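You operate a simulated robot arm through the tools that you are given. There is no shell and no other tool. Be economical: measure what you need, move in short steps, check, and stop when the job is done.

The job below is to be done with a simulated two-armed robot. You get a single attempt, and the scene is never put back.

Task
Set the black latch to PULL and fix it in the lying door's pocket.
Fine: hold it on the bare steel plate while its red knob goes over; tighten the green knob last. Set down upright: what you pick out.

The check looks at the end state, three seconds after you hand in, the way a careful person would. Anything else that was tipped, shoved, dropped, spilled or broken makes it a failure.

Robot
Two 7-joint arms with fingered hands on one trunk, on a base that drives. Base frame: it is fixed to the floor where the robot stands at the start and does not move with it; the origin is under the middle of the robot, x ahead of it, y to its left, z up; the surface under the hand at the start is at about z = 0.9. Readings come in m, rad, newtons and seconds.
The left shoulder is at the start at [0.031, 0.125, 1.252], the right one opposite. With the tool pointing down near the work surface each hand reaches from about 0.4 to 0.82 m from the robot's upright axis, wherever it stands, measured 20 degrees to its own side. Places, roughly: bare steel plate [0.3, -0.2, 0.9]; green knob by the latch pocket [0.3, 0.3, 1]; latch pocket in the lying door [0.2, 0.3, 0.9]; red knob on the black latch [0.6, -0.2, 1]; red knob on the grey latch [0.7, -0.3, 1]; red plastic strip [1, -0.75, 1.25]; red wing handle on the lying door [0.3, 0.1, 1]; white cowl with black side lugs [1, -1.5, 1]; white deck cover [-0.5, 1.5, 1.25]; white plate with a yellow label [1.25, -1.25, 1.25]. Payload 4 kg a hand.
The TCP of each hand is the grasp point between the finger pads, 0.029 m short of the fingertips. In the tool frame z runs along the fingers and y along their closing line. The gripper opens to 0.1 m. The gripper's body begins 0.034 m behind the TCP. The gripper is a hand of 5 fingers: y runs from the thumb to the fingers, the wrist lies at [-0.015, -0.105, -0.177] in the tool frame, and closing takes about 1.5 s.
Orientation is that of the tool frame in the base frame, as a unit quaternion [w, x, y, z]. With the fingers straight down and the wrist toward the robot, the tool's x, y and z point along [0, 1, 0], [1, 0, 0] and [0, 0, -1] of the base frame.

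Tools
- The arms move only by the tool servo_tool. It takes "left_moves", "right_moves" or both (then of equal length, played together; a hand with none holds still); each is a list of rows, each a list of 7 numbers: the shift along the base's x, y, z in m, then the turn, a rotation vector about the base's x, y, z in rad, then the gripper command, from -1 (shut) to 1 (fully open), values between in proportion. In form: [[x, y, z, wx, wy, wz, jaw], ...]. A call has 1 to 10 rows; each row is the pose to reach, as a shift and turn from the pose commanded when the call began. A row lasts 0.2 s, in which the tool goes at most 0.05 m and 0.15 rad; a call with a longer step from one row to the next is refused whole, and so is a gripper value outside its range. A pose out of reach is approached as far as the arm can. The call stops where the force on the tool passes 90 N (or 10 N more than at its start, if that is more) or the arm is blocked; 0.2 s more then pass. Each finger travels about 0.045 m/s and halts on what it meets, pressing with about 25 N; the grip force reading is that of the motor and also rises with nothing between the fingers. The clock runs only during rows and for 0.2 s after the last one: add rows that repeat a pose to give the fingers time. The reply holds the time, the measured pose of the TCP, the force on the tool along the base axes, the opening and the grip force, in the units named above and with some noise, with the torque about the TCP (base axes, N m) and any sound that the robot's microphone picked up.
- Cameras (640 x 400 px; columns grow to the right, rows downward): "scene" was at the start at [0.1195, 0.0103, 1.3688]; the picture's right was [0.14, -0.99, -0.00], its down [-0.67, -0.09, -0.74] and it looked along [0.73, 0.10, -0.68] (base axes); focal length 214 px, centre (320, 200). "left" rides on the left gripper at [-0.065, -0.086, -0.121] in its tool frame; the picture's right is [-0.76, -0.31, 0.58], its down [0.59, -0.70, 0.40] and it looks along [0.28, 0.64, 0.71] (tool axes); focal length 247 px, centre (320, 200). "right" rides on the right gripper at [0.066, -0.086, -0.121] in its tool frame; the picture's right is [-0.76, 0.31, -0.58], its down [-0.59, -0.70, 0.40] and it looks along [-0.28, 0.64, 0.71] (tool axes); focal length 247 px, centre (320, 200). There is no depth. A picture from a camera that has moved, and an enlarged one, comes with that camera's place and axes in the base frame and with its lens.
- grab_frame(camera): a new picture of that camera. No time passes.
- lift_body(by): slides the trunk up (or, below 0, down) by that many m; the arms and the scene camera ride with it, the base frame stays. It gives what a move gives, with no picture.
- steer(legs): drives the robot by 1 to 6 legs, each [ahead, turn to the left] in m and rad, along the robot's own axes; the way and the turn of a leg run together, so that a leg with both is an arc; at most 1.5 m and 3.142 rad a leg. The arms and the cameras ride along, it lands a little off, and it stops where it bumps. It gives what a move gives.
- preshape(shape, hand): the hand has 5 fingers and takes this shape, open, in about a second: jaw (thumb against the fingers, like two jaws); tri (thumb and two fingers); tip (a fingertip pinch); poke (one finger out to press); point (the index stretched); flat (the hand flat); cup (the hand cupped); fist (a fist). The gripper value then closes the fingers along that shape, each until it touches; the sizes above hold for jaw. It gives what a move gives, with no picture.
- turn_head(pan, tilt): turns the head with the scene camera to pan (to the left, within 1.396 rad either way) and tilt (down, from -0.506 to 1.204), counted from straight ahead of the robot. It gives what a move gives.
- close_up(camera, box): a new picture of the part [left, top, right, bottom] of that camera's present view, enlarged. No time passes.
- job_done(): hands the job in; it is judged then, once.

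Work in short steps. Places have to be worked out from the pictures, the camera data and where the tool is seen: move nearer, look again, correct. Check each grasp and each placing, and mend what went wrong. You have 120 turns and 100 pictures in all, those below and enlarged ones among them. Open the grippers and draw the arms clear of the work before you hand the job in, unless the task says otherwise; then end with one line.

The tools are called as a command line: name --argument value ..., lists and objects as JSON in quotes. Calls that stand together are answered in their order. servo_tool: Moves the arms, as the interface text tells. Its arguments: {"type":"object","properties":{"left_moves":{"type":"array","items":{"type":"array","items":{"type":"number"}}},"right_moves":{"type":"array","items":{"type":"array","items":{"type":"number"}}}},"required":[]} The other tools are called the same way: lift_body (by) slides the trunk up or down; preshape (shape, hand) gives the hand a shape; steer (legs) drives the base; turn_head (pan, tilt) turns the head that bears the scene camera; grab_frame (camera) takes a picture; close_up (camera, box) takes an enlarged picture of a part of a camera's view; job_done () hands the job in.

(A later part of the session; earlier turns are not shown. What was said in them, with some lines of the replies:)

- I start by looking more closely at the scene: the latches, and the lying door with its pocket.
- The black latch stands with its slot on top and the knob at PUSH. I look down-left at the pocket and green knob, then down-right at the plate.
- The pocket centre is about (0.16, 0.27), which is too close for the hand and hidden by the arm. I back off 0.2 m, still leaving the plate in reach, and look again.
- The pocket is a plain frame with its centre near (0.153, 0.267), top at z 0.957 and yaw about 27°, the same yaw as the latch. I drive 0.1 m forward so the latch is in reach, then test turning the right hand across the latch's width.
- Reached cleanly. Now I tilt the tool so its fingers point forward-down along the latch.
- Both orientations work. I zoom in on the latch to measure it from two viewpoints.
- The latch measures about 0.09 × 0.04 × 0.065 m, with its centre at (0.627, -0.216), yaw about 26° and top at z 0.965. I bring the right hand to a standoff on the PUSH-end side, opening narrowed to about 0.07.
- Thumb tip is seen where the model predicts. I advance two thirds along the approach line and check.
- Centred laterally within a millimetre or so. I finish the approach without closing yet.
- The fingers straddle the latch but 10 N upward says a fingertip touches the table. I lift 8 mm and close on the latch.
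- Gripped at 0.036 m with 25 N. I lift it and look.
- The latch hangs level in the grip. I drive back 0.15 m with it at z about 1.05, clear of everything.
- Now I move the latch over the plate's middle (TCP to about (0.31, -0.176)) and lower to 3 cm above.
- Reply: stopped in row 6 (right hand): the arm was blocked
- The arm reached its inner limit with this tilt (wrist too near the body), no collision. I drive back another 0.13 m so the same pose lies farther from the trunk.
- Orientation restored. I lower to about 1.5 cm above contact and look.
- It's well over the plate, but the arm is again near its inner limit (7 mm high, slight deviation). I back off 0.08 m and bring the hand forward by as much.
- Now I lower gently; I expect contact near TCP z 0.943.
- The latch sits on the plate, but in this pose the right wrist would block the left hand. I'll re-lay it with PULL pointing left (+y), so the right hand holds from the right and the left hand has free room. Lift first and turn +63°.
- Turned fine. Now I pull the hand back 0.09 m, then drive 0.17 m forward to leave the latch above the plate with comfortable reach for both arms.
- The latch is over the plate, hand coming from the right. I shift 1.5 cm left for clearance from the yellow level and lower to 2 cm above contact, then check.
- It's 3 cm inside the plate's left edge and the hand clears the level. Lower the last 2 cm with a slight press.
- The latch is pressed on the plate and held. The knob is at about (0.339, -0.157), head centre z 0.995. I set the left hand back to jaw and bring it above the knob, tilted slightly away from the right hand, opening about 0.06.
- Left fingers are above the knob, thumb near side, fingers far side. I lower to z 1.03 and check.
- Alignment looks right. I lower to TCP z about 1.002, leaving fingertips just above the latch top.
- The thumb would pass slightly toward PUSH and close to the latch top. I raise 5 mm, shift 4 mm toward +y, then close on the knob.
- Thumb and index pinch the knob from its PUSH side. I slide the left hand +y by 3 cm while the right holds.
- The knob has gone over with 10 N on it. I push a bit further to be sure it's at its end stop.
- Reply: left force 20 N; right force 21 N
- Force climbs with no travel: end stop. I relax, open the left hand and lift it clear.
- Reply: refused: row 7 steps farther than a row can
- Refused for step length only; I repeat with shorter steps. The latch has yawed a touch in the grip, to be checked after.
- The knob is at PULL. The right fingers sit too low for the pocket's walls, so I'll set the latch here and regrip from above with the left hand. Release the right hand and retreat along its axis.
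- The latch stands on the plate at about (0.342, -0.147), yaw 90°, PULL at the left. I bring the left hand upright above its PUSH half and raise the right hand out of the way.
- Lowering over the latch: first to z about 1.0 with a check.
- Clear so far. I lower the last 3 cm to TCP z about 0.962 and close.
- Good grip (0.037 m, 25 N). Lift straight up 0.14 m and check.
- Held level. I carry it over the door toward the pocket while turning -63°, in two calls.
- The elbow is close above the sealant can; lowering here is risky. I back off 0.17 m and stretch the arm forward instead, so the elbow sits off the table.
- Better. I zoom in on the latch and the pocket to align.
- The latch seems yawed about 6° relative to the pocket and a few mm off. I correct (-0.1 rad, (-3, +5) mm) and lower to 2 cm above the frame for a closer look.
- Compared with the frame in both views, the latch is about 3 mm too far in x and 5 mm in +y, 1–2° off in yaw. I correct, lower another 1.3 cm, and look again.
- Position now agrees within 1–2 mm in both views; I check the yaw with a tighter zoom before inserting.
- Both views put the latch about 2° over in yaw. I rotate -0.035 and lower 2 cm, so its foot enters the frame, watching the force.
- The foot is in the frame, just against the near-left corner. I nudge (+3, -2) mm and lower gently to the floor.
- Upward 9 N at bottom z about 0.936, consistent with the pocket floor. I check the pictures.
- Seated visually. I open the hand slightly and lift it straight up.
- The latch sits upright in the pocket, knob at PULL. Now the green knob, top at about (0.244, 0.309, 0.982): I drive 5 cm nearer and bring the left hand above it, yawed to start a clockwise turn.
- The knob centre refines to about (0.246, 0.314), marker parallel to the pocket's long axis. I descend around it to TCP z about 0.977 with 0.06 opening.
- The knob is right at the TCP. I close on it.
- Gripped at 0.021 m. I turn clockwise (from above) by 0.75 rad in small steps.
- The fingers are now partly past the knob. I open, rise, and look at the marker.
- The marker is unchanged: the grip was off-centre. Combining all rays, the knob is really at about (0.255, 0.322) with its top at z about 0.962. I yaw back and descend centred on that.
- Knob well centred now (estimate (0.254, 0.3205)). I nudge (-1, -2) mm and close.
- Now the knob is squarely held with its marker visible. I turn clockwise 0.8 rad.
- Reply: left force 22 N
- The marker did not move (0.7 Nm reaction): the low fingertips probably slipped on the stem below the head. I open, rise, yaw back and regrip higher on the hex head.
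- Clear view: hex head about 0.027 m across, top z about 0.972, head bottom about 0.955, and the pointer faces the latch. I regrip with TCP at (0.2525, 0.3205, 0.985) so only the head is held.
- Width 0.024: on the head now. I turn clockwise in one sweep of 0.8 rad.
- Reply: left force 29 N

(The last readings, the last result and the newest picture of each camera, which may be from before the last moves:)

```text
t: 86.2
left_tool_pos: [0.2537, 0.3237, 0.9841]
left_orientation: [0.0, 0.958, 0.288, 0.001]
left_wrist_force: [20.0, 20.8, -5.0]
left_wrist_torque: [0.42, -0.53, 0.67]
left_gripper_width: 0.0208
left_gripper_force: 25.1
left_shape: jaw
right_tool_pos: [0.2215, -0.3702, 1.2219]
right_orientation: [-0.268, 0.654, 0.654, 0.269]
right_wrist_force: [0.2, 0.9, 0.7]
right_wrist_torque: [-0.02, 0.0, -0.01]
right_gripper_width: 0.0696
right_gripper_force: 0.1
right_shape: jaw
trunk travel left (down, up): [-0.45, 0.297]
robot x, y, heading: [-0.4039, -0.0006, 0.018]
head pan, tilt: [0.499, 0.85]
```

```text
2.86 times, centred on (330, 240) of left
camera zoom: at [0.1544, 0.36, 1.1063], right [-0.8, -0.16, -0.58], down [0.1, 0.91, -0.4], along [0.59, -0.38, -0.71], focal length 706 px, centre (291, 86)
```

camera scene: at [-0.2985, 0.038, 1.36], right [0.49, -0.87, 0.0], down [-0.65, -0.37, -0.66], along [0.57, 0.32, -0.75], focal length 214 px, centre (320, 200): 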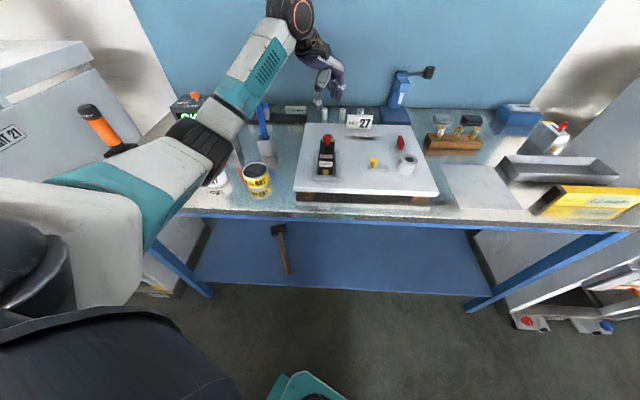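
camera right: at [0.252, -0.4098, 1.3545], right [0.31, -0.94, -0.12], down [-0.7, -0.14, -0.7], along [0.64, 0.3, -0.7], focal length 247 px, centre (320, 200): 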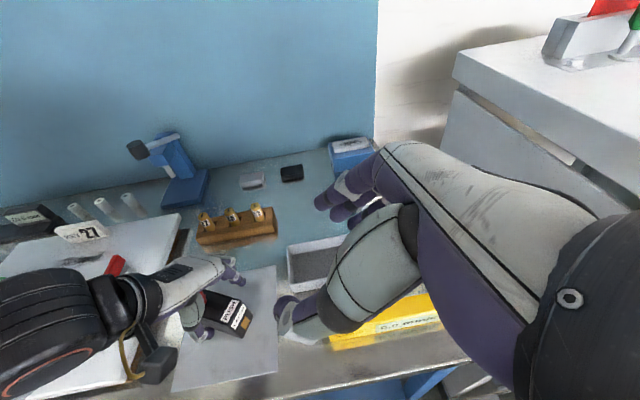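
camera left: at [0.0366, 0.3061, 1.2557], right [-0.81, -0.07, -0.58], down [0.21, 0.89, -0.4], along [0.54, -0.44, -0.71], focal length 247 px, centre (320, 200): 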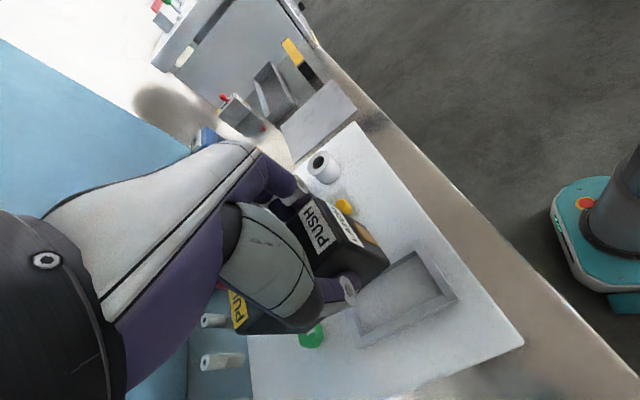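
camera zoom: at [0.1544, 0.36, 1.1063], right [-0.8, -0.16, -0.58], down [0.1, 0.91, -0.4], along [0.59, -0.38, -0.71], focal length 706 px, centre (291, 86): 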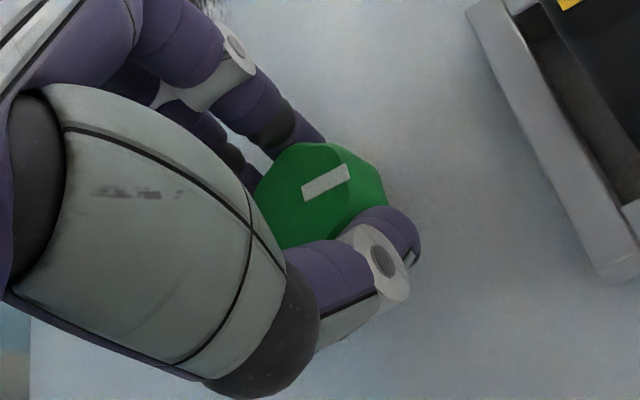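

It slipped again with a side load of 29 N, which tells me the knob's axis is about 5 mm further in +x: about (0.2575, 0.3205). I release, yaw back, and regrip centred there.

servo_tool --left_moves '[[0.0, 0.0, 0, 0, 0, 0, -0.4], [0.0, 0.0, 0, 0, 0, 0, 0.2], [0.0, 0.0, 0, 0, 0, 0, 0.2], [0.0, 0.0, 0.02, 0, 0, 0.12, 0.2], [0.002, -0.001, 0.03, 0, 0, 0.26, 0.2], [0.003, -0.002, 0.03, 0, 0, 0.4, 0.2], [0.004, -0.003, 0.03, 0, 0, 0.54, 0.2], [0.004, -0.003, 0.03, 0, 0, 0.68, 0.2], [0.004, -0.003, 0.015, 0, 0, 0.8, 0.2], [0.004, -0.003, -0.002, 0, 0, 0.8, 0.2]]'

servo_tool --left_moves '[[0, 0, 0, 0, 0, 0, -0.2], [0, 0, 0, 0, 0, 0, -0.6], [0, 0, 0, 0, 0, 0, -1], [0, 0, 0, 0, 0, 0, -1], [0, 0, 0, 0, 0, 0, -1], [0, 0, 0, 0, 0, 0, -1]]'

servo_tool --left_moves '[[0, 0, 0, 0, 0, -0.1, -1], [0, 0, 0, 0, 0, -0.2, -1], [0, 0, 0, 0, 0, -0.3, -1]]'

```text
t: 88.4
left_tool_pos: [0.2566, 0.3169, 0.9857]
left_orientation: [-0.001, 0.769, 0.639, -0.001]
left_wrist_force: [0.7, -0.3, -0.3]
left_wrist_torque: [0.01, 0.02, -0.01]
left_gripper_width: 0.06
left_gripper_force: 0.0
left_shape: jaw
right_tool_pos: [0.2178, -0.3727, 1.2216]
right_orientation: [-0.268, 0.654, 0.654, 0.27]
right_wrist_force: [-0.1, 0.5, 1.4]
right_wrist_torque: [-0.04, 0.06, -0.04]
right_gripper_width: 0.0696
right_gripper_force: 0.1
right_shape: jaw
trunk travel left (down, up): [-0.45, 0.297]
robot x, y, heading: [-0.4046, 0.0028, 0.012]
head pan, tilt: [0.499, 0.85]
```

```text
t: 89.8
left_tool_pos: [0.255, 0.3154, 0.9839]
left_orientation: [-0.001, 0.77, 0.638, 0.0]
left_wrist_force: [-3.7, -0.2, -1.6]
left_wrist_torque: [-0.03, 0.07, 0.01]
left_gripper_width: 0.0237
left_gripper_force: 24.9
left_shape: jaw
right_tool_pos: [0.2176, -0.3726, 1.2224]
right_orientation: [-0.268, 0.653, 0.655, 0.27]
right_wrist_force: [0.3, 0.3, -0.4]
right_wrist_torque: [0.0, -0.03, 0.05]
right_gripper_width: 0.0697
right_gripper_force: 0.1
right_shape: jaw
trunk travel left (down, up): [-0.45, 0.297]
robot x, y, heading: [-0.4038, -0.0016, 0.014]
head pan, tilt: [0.499, 0.85]
```

```text
t: 90.6
left_tool_pos: [0.2563, 0.3178, 0.9839]
left_orientation: [0.0, 0.857, 0.515, -0.001]
left_wrist_force: [-0.4, 6.0, 0.1]
left_wrist_torque: [0.16, 0.0, 0.15]
left_gripper_width: 0.0232
left_gripper_force: 25.0
left_shape: jaw
right_tool_pos: [0.217, -0.3725, 1.2217]
right_orientation: [-0.267, 0.654, 0.654, 0.271]
right_wrist_force: [0.0, -0.7, 0.8]
right_wrist_torque: [-0.02, -0.01, 0.01]
right_gripper_width: 0.0696
right_gripper_force: 0.1
right_shape: jaw
trunk travel left (down, up): [-0.45, 0.297]
robot x, y, heading: [-0.4042, -0.0029, 0.014]
head pan, tilt: [0.499, 0.85]
```

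Low loads after 0.3 rad; I check whether the marker follows.

close_up --camera "left" --box '[240, 170, 420, 310]'

```text
2.86 times, centred on (330, 240) of left
camera zoom: at [0.1513, 0.3011, 1.106], right [-0.63, -0.53, -0.58], down [-0.35, 0.85, -0.4], along [0.7, -0.05, -0.71], focal length 706 px, centre (291, 86)
```

zoom: 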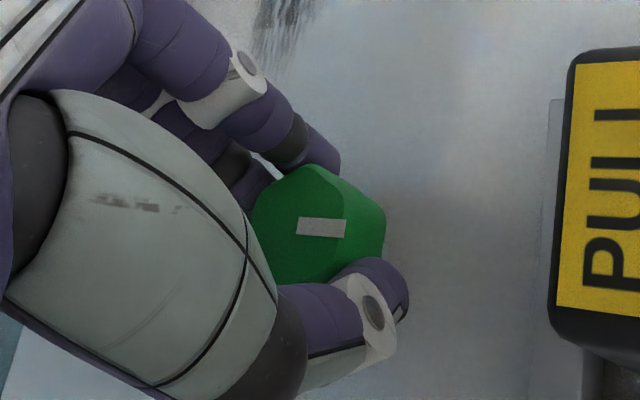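

The marker still hasn't followed. To tell a stop from stiffness I turn the other way by 0.5 rad in this grip and look.

servo_tool --left_moves '[[0, 0.001, 0, 0, 0, 0.1, -1], [0, 0.002, 0, 0, 0, 0.2, -1], [0, 0.002, 0, 0, 0, 0.3, -1], [0, 0.002, 0, 0, 0, 0.4, -1], [0, 0.002, 0, 0, 0, 0.5, -1]]'

close_up --camera "left" --box '[240, 170, 420, 310]'

```text
t: 91.8
left_tool_pos: [0.2561, 0.3181, 0.9846]
left_orientation: [0.0, 0.702, 0.712, -0.001]
left_wrist_force: [-3.9, -4.7, -0.4]
left_wrist_torque: [-0.07, 0.04, -0.04]
left_gripper_width: 0.0234
left_gripper_force: 24.9
left_shape: jaw
right_tool_pos: [0.2181, -0.3732, 1.2222]
right_orientation: [-0.267, 0.654, 0.654, 0.271]
right_wrist_force: [0.5, 0.0, 0.0]
right_wrist_torque: [0.0, -0.02, -0.01]
right_gripper_width: 0.0699
right_gripper_force: 0.1
right_shape: jaw
trunk travel left (down, up): [-0.45, 0.297]
robot x, y, heading: [-0.4042, -0.0033, 0.016]
head pan, tilt: [0.499, 0.85]
```

```text
2.86 times, centred on (330, 240) of left
camera zoom: at [0.1727, 0.2523, 1.1062], right [-0.3, -0.76, -0.58], down [-0.71, 0.58, -0.4], along [0.64, 0.29, -0.71], focal length 706 px, centre (291, 86)
```

zoom: 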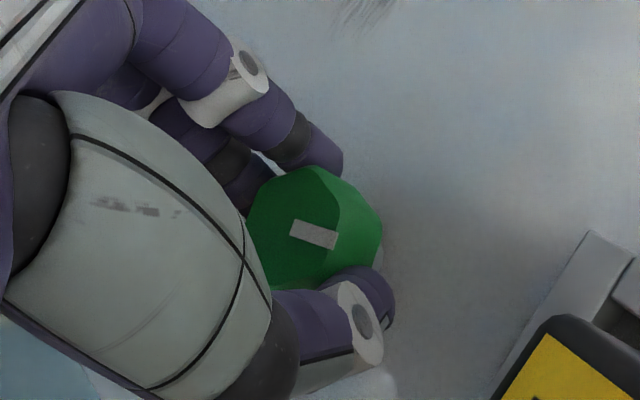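

Computed properly, the marker may have moved about 15° counter-clockwise but not clockwise. I continue 0.45 rad counter-clockwise in the same grip to see clearly whether it follows.

servo_tool --left_moves '[[0.001, 0.002, 0, 0, 0, 0.1, -1], [0.001, 0.002, 0, 0, 0, 0.2, -1], [0.001, 0.002, 0, 0, 0, 0.3, -1], [0.001, 0.002, 0, 0, 0, 0.4, -1], [0.001, 0.002, 0, 0, 0, 0.45, -1]]'

close_up --camera "left" --box '[240, 170, 420, 310]'

```text
t: 93.0
left_tool_pos: [0.257, 0.3196, 0.9844]
left_orientation: [-0.001, 0.525, 0.851, 0.0]
left_wrist_force: [-6.9, -7.5, -2.9]
left_wrist_torque: [-0.13, 0.07, 0.0]
left_gripper_width: 0.0233
left_gripper_force: 25.0
left_shape: jaw
right_tool_pos: [0.2175, -0.3739, 1.2236]
right_orientation: [-0.267, 0.653, 0.654, 0.272]
right_wrist_force: [-0.5, 0.1, -0.1]
right_wrist_torque: [-0.03, 0.0, -0.02]
right_gripper_width: 0.0697
right_gripper_force: 0.0
right_shape: jaw
trunk travel left (down, up): [-0.45, 0.297]
robot x, y, heading: [-0.4017, 0.0008, 0.012]
head pan, tilt: [0.499, 0.85]
```

```text
2.86 times, centred on (330, 240) of left
camera zoom: at [0.2112, 0.2238, 1.1064], right [0.06, -0.81, -0.58], down [-0.89, 0.21, -0.4], along [0.45, 0.54, -0.71], focal length 706 px, centre (291, 86)
```

zoom: 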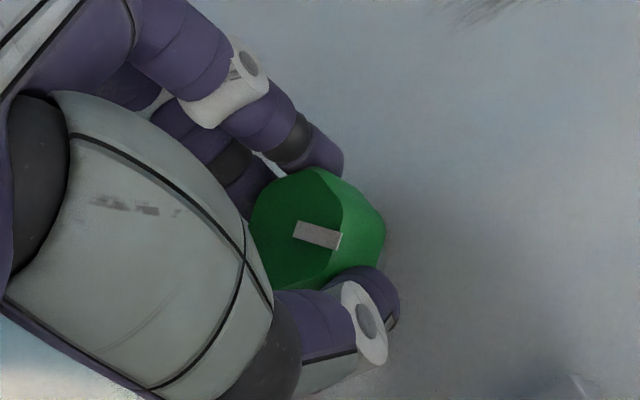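

The marker image is identical to the previous one: the knob followed freely counter-clockwise with no torque, while clockwise it hits a stop right at its start. So its only travel, hence tightening, is counter-clockwise. I release, yaw back for a long stroke, and go on.

servo_tool --left_moves '[[0, 0, 0, 0, 0, 0, -0.4], [0, 0, 0, 0, 0, 0, 0], [0, 0, 0, 0, 0, 0, 0], [0, 0, 0.02, 0, 0, -0.1, 0], [0, 0, 0.035, 0, 0, -0.24, 0], [0, 0, 0.035, 0, 0, -0.38, 0], [0, 0, 0.035, 0, 0, -0.52, 0.1], [0, 0, 0.035, 0, 0, -0.66, 0.2], [0, 0, 0.035, 0, 0, -0.8, 0.2], [0, 0, 0.035, 0, 0, -0.94, 0.2]]'

servo_tool --left_moves '[[0, 0, 0, 0, 0, -0.14, 0.2], [0, 0, 0, 0, 0, -0.28, 0.2], [0, 0, 0, 0, 0, -0.42, 0.2], [0, 0, -0.018, 0, 0, -0.56, 0.2], [0, 0, -0.035, 0, 0, -0.56, 0.2], [0, 0, -0.035, 0, 0, -0.56, -0.2], [0, 0, -0.035, 0, 0, -0.56, -0.6], [0, 0, -0.035, 0, 0, -0.56, -1], [0, 0, -0.035, 0, 0, -0.56, -1], [0, 0, -0.035, 0, 0, -0.56, -1]]'

close_up --camera "left" --box '[240, 170, 420, 310]'

```text
t: 95.2
left_tool_pos: [0.2583, 0.3212, 1.0195]
left_orientation: [-0.001, 0.855, 0.519, 0.0]
left_wrist_force: [-0.5, -0.7, 0.6]
left_wrist_torque: [0.01, -0.01, -0.01]
left_gripper_width: 0.0596
left_gripper_force: 0.1
left_shape: jaw
right_tool_pos: [0.2169, -0.3742, 1.2231]
right_orientation: [-0.267, 0.654, 0.654, 0.271]
right_wrist_force: [0.0, 0.5, 0.7]
right_wrist_torque: [-0.02, 0.01, -0.02]
right_gripper_width: 0.0697
right_gripper_force: 0.0
right_shape: jaw
trunk travel left (down, up): [-0.45, 0.297]
robot x, y, heading: [-0.4054, 0.0036, 0.013]
head pan, tilt: [0.499, 0.85]
```

```text
t: 97.4
left_tool_pos: [0.2577, 0.3228, 0.9825]
left_orientation: [-0.001, 0.964, 0.265, 0.001]
left_wrist_force: [-0.2, 1.8, 0.0]
left_wrist_torque: [-0.02, 0.0, 0.01]
left_gripper_width: 0.0221
left_gripper_force: 25.3
left_shape: jaw
right_tool_pos: [0.2174, -0.3722, 1.2218]
right_orientation: [-0.266, 0.654, 0.655, 0.271]
right_wrist_force: [-0.8, 0.8, -0.1]
right_wrist_torque: [0.0, 0.01, -0.02]
right_gripper_width: 0.0697
right_gripper_force: 0.1
right_shape: jaw
trunk travel left (down, up): [-0.45, 0.297]
robot x, y, heading: [-0.4033, -0.0, 0.012]
head pan, tilt: [0.499, 0.85]
```

```text
2.86 times, centred on (330, 240) of left
camera zoom: at [0.1593, 0.3635, 1.1056], right [-0.81, -0.12, -0.58], down [0.15, 0.91, -0.4], along [0.57, -0.41, -0.71], focal length 706 px, centre (291, 86)
```

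zoom: 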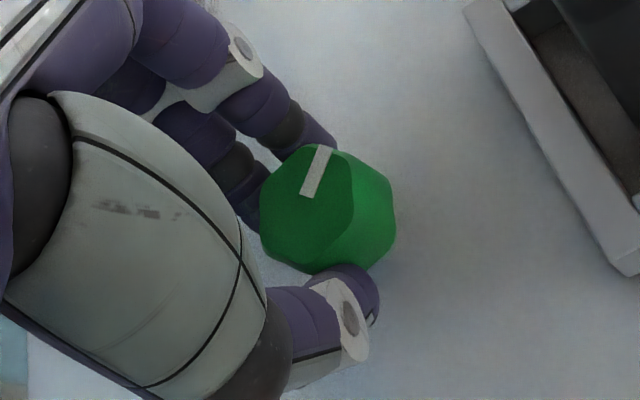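

The pointer has moved from about 198° to about 247°. I continue counter-clockwise in this fresh grip, reading torque midway.

servo_tool --left_moves '[[0, 0, 0, 0, 0, 0.1, -1], [0, 0, 0, 0, 0, 0.2, -1], [0, 0, 0, 0, 0, 0.3, -1], [0, 0, 0, 0, 0, 0.4, -1], [0, 0, 0, 0, 0, 0.5, -1], [0, 0, 0, 0, 0, 0.6, -1], [0, 0, 0, 0, 0, 0.7, -1], [0, 0, 0, 0, 0, 0.8, -1]]'

servo_tool --left_moves '[[0, 0, 0, 0, 0, 0.1, -1], [0, 0, 0, 0, 0, 0.2, -1], [0, 0, 0, 0, 0, 0.3, -1], [0, 0, 0, 0, 0, 0.4, -1], [0, 0, 0, 0, 0, 0.5, -1], [0, 0, 0, 0, 0, 0.6, -1], [0, 0, 0, 0, 0, 0.7, -1]]'

close_up --camera "left" --box '[240, 170, 420, 310]'

```text
t: 99.2
left_tool_pos: [0.2568, 0.3225, 0.9833]
left_orientation: [0.0, 0.786, 0.618, -0.001]
left_wrist_force: [-9.1, 4.0, -1.3]
left_wrist_torque: [0.01, 0.15, -0.08]
left_gripper_width: 0.0213
left_gripper_force: 24.9
left_shape: jaw
right_tool_pos: [0.2164, -0.3728, 1.2233]
right_orientation: [-0.267, 0.654, 0.654, 0.271]
right_wrist_force: [0.4, -0.8, -0.2]
right_wrist_torque: [-0.02, 0.0, -0.03]
right_gripper_width: 0.0701
right_gripper_force: 0.0
right_shape: jaw
trunk travel left (down, up): [-0.45, 0.297]
robot x, y, heading: [-0.4006, 0.0002, 0.017]
head pan, tilt: [0.499, 0.85]
```

```text
t: 100.8
left_tool_pos: [0.257, 0.3221, 0.9842]
left_orientation: [0.0, 0.525, 0.851, -0.001]
left_wrist_force: [-8.6, 1.3, -4.3]
left_wrist_torque: [0.03, 0.11, -0.07]
left_gripper_width: 0.0204
left_gripper_force: 24.6
left_shape: jaw
right_tool_pos: [0.2171, -0.3719, 1.2228]
right_orientation: [-0.267, 0.653, 0.655, 0.271]
right_wrist_force: [0.0, 0.9, 0.6]
right_wrist_torque: [0.02, 0.02, -0.01]
right_gripper_width: 0.0697
right_gripper_force: 0.0
right_shape: jaw
trunk travel left (down, up): [-0.45, 0.297]
robot x, y, heading: [-0.4052, 0.0009, 0.015]
head pan, tilt: [0.499, 0.85]
```

```text
2.86 times, centred on (330, 240) of left
camera zoom: at [0.2106, 0.2256, 1.1056], right [0.06, -0.81, -0.58], down [-0.89, 0.21, -0.4], along [0.44, 0.54, -0.71], focal length 706 px, centre (291, 86)
```

zoom: 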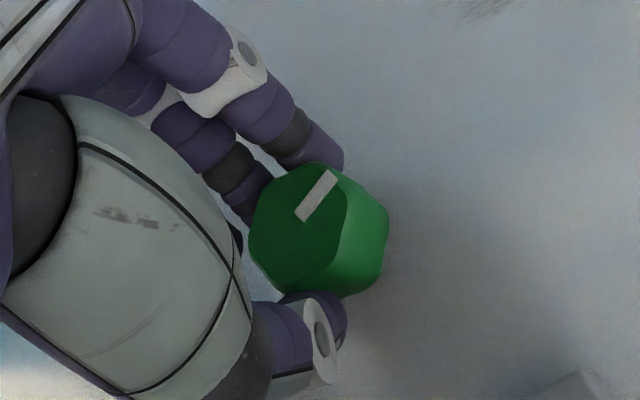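

Pointer now about 317° (about +119° in total), no stop yet. I regrip and do another stroke, looking for the end stop.

servo_tool --left_moves '[[0, 0, 0, 0, 0, 0, -0.4], [0, 0, 0, 0, 0, 0, 0], [0, 0, 0, 0, 0, 0, 0], [0, 0, 0.02, 0, 0, -0.1, 0], [0, 0, 0.035, 0, 0, -0.24, 0], [0, 0, 0.035, 0, 0, -0.38, 0], [0, 0, 0.035, 0, 0, -0.52, 0.1], [0, 0, 0.035, 0, 0, -0.66, 0.2], [0, 0, 0.035, 0, 0, -0.8, 0.2], [0, 0, 0.035, 0, 0, -0.94, 0.2]]'

servo_tool --left_moves '[[0, 0, 0, 0, 0, -0.14, 0.2], [0, 0, 0, 0, 0, -0.28, 0.2], [0, 0, 0, 0, 0, -0.42, 0.2], [0, -0.002, -0.018, 0, 0, -0.56, 0.2], [0, -0.002, -0.036, 0, 0, -0.56, 0.2], [0, -0.002, -0.036, 0, 0, -0.56, -0.2], [0, -0.002, -0.036, 0, 0, -0.56, -0.6], [0, -0.002, -0.036, 0, 0, -0.56, -1], [0, -0.002, -0.036, 0, 0, -0.56, -1], [0, -0.002, -0.036, 0, 0, -0.56, -1]]'

servo_tool --left_moves '[[0, 0, 0, 0, 0, 0.1, -1], [0, 0, 0, 0, 0, 0.2, -1], [0, 0, 0, 0, 0, 0.3, -1], [0, 0, 0, 0, 0, 0.4, -1], [0, 0, 0, 0, 0, 0.5, -1], [0, 0, 0, 0, 0, 0.6, -1], [0, 0, 0, 0, 0, 0.7, -1], [0, 0, 0, 0, 0, 0.8, -1]]'

servo_tool --left_moves '[[0, 0, 0, 0, 0, 0.1, -1], [0, 0, 0, 0, 0, 0.2, -1], [0, 0, 0, 0, 0, 0.3, -1], [0, 0, 0, 0, 0, 0.4, -1], [0, 0, 0, 0, 0, 0.5, -1], [0, 0, 0, 0, 0, 0.6, -1], [0, 0, 0, 0, 0, 0.7, -1]]'

close_up --camera "left" --box '[240, 170, 420, 310]'

```text
t: 103.0
left_tool_pos: [0.2572, 0.3215, 1.0193]
left_orientation: [-0.001, 0.855, 0.519, 0.0]
left_wrist_force: [-0.2, -0.3, -0.2]
left_wrist_torque: [-0.02, 0.0, -0.02]
left_gripper_width: 0.0599
left_gripper_force: 0.1
left_shape: jaw
right_tool_pos: [0.2166, -0.3732, 1.2215]
right_orientation: [-0.267, 0.654, 0.654, 0.271]
right_wrist_force: [0.2, 0.1, -0.3]
right_wrist_torque: [-0.02, 0.04, -0.02]
right_gripper_width: 0.0699
right_gripper_force: 0.0
right_shape: jaw
trunk travel left (down, up): [-0.45, 0.297]
robot x, y, heading: [-0.4036, 0.0002, 0.017]
head pan, tilt: [0.499, 0.85]
```

```text
t: 105.2
left_tool_pos: [0.2576, 0.3198, 0.9827]
left_orientation: [0.0, 0.965, 0.264, -0.001]
left_wrist_force: [-0.1, 3.3, -1.3]
left_wrist_torque: [0.04, -0.02, 0.03]
left_gripper_width: 0.0226
left_gripper_force: 24.3
left_shape: jaw
right_tool_pos: [0.2175, -0.3726, 1.2215]
right_orientation: [-0.267, 0.654, 0.654, 0.271]
right_wrist_force: [0.7, 0.9, 0.7]
right_wrist_torque: [-0.01, 0.04, 0.01]
right_gripper_width: 0.0695
right_gripper_force: 0.1
right_shape: jaw
trunk travel left (down, up): [-0.45, 0.297]
robot x, y, heading: [-0.4038, -0.0011, 0.012]
head pan, tilt: [0.499, 0.85]
```

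```text
t: 107.0
left_tool_pos: [0.2582, 0.3156, 0.9838]
left_orientation: [-0.001, 0.786, 0.618, -0.002]
left_wrist_force: [-3.8, -10.4, -9.3]
left_wrist_torque: [-0.47, -0.07, -0.42]
left_gripper_width: 0.0191
left_gripper_force: 24.8
left_shape: jaw
right_tool_pos: [0.2173, -0.3743, 1.2215]
right_orientation: [-0.267, 0.655, 0.654, 0.27]
right_wrist_force: [0.1, -1.1, 0.5]
right_wrist_torque: [0.02, 0.02, 0.02]
right_gripper_width: 0.0697
right_gripper_force: 0.0
right_shape: jaw
trunk travel left (down, up): [-0.45, 0.297]
robot x, y, heading: [-0.4012, -0.0015, 0.014]
head pan, tilt: [0.499, 0.85]
```

```text
t: 108.6
left_tool_pos: [0.2587, 0.3218, 0.9812]
left_orientation: [-0.001, 0.525, 0.851, -0.002]
left_wrist_force: [4.6, 16.2, -9.7]
left_wrist_torque: [0.0, -0.46, -0.37]
left_gripper_width: 0.0166
left_gripper_force: 25.2
left_shape: jaw
right_tool_pos: [0.219, -0.3708, 1.2225]
right_orientation: [-0.267, 0.654, 0.654, 0.269]
right_wrist_force: [0.0, -1.2, 0.2]
right_wrist_torque: [-0.02, -0.01, 0.01]
right_gripper_width: 0.0698
right_gripper_force: 0.1
right_shape: jaw
trunk travel left (down, up): [-0.45, 0.297]
robot x, y, heading: [-0.4041, 0.0016, 0.014]
head pan, tilt: [0.499, 0.85]
```

```text
2.86 times, centred on (330, 240) of left
camera zoom: at [0.213, 0.2261, 1.1035], right [0.07, -0.81, -0.58], down [-0.89, 0.21, -0.4], along [0.44, 0.54, -0.71], focal length 706 px, centre (291, 86)
```

zoom: 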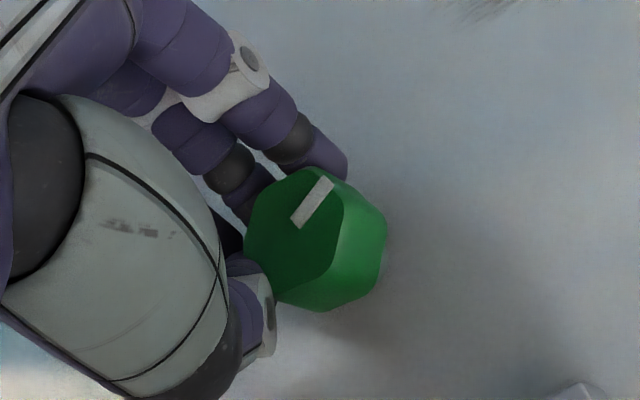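

The pointer stays at about 317° while torque rises to 0.4 Nm and the grip slips: that is the far end stop, 120° from the start, so the knob is tight. I open and draw the left hand up and clear.

servo_tool --left_moves '[[0, 0, 0, 0, 0, 0, -0.4], [0, 0, 0, 0, 0, 0, 0.1], [0, 0, 0, 0, 0, 0, 0.1], [0, 0, 0, 0, 0, 0, 0.1], [0, 0, 0.03, 0, 0, 0, 0.1], [0, 0, 0.07, 0, 0, 0, 0.2], [0, 0, 0.11, 0, 0, 0, 0.5], [0, 0, 0.15, 0, 0, 0, 1], [0, 0, 0.2, 0, 0, 0, 1], [0, 0, 0.24, 0, 0, 0, 1]]'

steer --legs '[[-0.2, 0]]'

turn_head --pan 0.2 --tilt 0.75

grab_frame --camera "scene"

close_up --camera "scene" --box '[200, 120, 360, 220]'

```text
t: 110.8
left_tool_pos: [0.2604, 0.319, 1.2242]
left_orientation: [0.0, 0.527, 0.85, 0.0]
left_wrist_force: [0.2, 1.2, -0.2]
left_wrist_torque: [-0.01, 0.02, -0.01]
left_gripper_width: 0.0998
left_gripper_force: 0.0
left_shape: jaw
right_tool_pos: [0.2169, -0.3732, 1.2214]
right_orientation: [-0.267, 0.654, 0.654, 0.271]
right_wrist_force: [0.6, 0.2, -0.2]
right_wrist_torque: [-0.03, 0.02, 0.02]
right_gripper_width: 0.0697
right_gripper_force: 0.0
right_shape: jaw
trunk travel left (down, up): [-0.45, 0.297]
robot x, y, heading: [-0.4015, 0.0001, 0.017]
head pan, tilt: [0.499, 0.85]
```

```text
t: 112.4
left_tool_pos: [0.0625, 0.3175, 1.2257]
left_orientation: [-0.001, 0.526, 0.85, 0.001]
left_wrist_force: [0.2, 0.1, -0.3]
left_wrist_torque: [0.01, -0.01, 0.02]
left_gripper_width: 0.0999
left_gripper_force: 0.1
left_shape: jaw
right_tool_pos: [0.02, -0.3748, 1.2235]
right_orientation: [-0.267, 0.654, 0.655, 0.271]
right_wrist_force: [-1.3, -0.1, 0.8]
right_wrist_torque: [0.01, 0.01, 0.0]
right_gripper_width: 0.0696
right_gripper_force: 0.0
right_shape: jaw
trunk travel left (down, up): [-0.45, 0.297]
robot x, y, heading: [-0.601, -0.0057, 0.017]
head pan, tilt: [0.499, 0.85]
```

```text
t: 113.2
left_tool_pos: [0.0621, 0.3157, 1.2239]
left_orientation: [0.0, 0.526, 0.85, -0.001]
left_wrist_force: [0.2, 0.1, 0.5]
left_wrist_torque: [0.0, 0.0, 0.01]
left_gripper_width: 0.0999
left_gripper_force: 0.1
left_shape: jaw
right_tool_pos: [0.0214, -0.3763, 1.2225]
right_orientation: [-0.267, 0.654, 0.654, 0.271]
right_wrist_force: [0.0, -0.4, -0.4]
right_wrist_torque: [-0.01, 0.01, -0.03]
right_gripper_width: 0.0696
right_gripper_force: 0.1
right_shape: jaw
trunk travel left (down, up): [-0.45, 0.297]
robot x, y, heading: [-0.6012, -0.0033, 0.015]
head pan, tilt: [0.201, 0.75]
```

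```text
7 pictures are left
camera scene: at [-0.4829, 0.0153, 1.368], right [0.21, -0.98, 0.0], down [-0.67, -0.15, -0.73], along [0.71, 0.16, -0.68], focal length 214 px, centre (320, 200)
```

scene: 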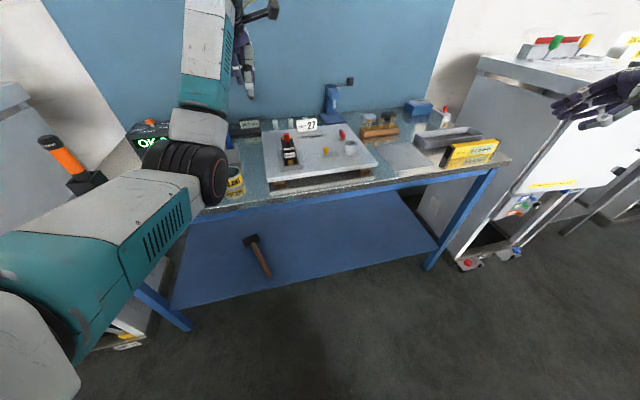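

```text
4.00 times, centred on (280, 170) of scene
camera zoom: at [-0.4829, 0.0153, 1.368], right [0.21, -0.98, 0.0], down [-0.67, -0.15, -0.73], along [0.71, 0.16, -0.68], focal length 858 px, centre (480, 320)
```

zoom: 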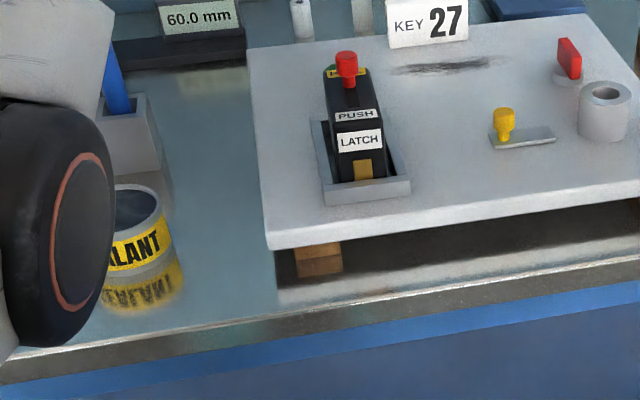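

The latch is upright in the pocket at PULL. I draw back another 0.3 m so nothing is near the work, and check the left side items.

steer --legs '[[-0.3, 0]]'

close_up --camera "scene" --box '[200, 80, 460, 200]'

close_up --camera "left" --box '[200, 60, 640, 400]'

```text
t: 115.2
left_tool_pos: [-0.2411, 0.3142, 1.2243]
left_orientation: [0.001, 0.524, 0.852, 0.0]
left_wrist_force: [-0.7, 0.3, 0.6]
left_wrist_torque: [0.0, 0.0, -0.02]
left_gripper_width: 0.1
left_gripper_force: 0.0
left_shape: jaw
right_tool_pos: [-0.2805, -0.378, 1.2223]
right_orientation: [-0.268, 0.652, 0.656, 0.27]
right_wrist_force: [0.2, 0.5, -0.6]
right_wrist_torque: [-0.01, 0.0, 0.0]
right_gripper_width: 0.0696
right_gripper_force: 0.1
right_shape: jaw
trunk travel left (down, up): [-0.45, 0.297]
robot x, y, heading: [-0.9035, -0.0075, 0.022]
head pan, tilt: [0.201, 0.75]
```

```text
2.46 times, centred on (330, 140) of scene
camera zoom: at [-0.7856, 0.0106, 1.3682], right [0.22, -0.98, 0.0], down [-0.67, -0.15, -0.73], along [0.71, 0.16, -0.68], focal length 528 px, centre (295, 348)
```

zoom: 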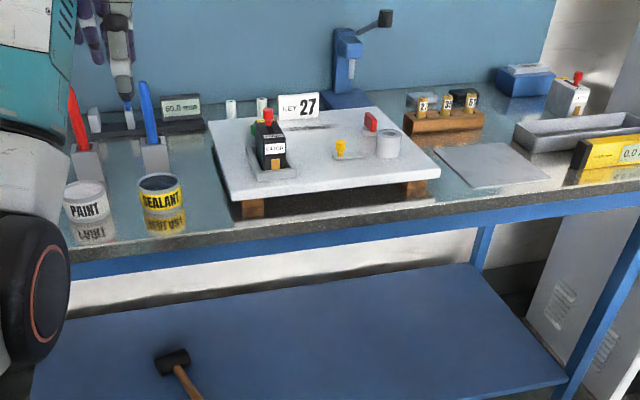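

```text
1.18 times, centred on (420, 230) of left
camera zoom: at [-0.2871, 0.2177, 1.3458], right [0.07, -0.81, -0.58], down [-0.89, 0.21, -0.4], along [0.44, 0.54, -0.71], focal length 291 px, centre (202, 165)
```

zoom: 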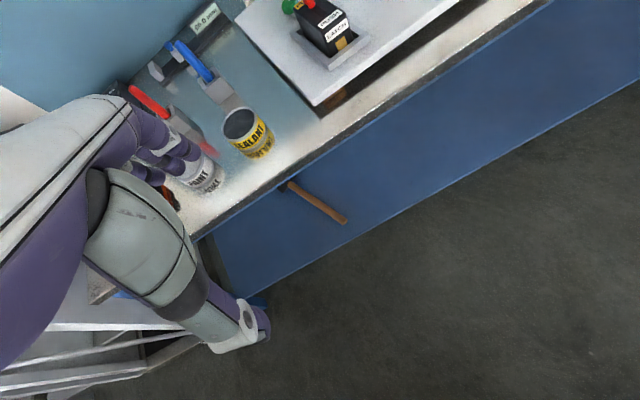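

Everything stands as before, the latch is seated with its knob at PULL, the green knob is at its end stop and both hands are clear and open. I hand in.

job_done

```text
The job is handed in.
```

The black latch is set to PULL and sits upright in the door's pocket. The green knob is turned to its far stop, counter-clockwise because clockwise was blocked at its starting position, and I took that stop as tight.
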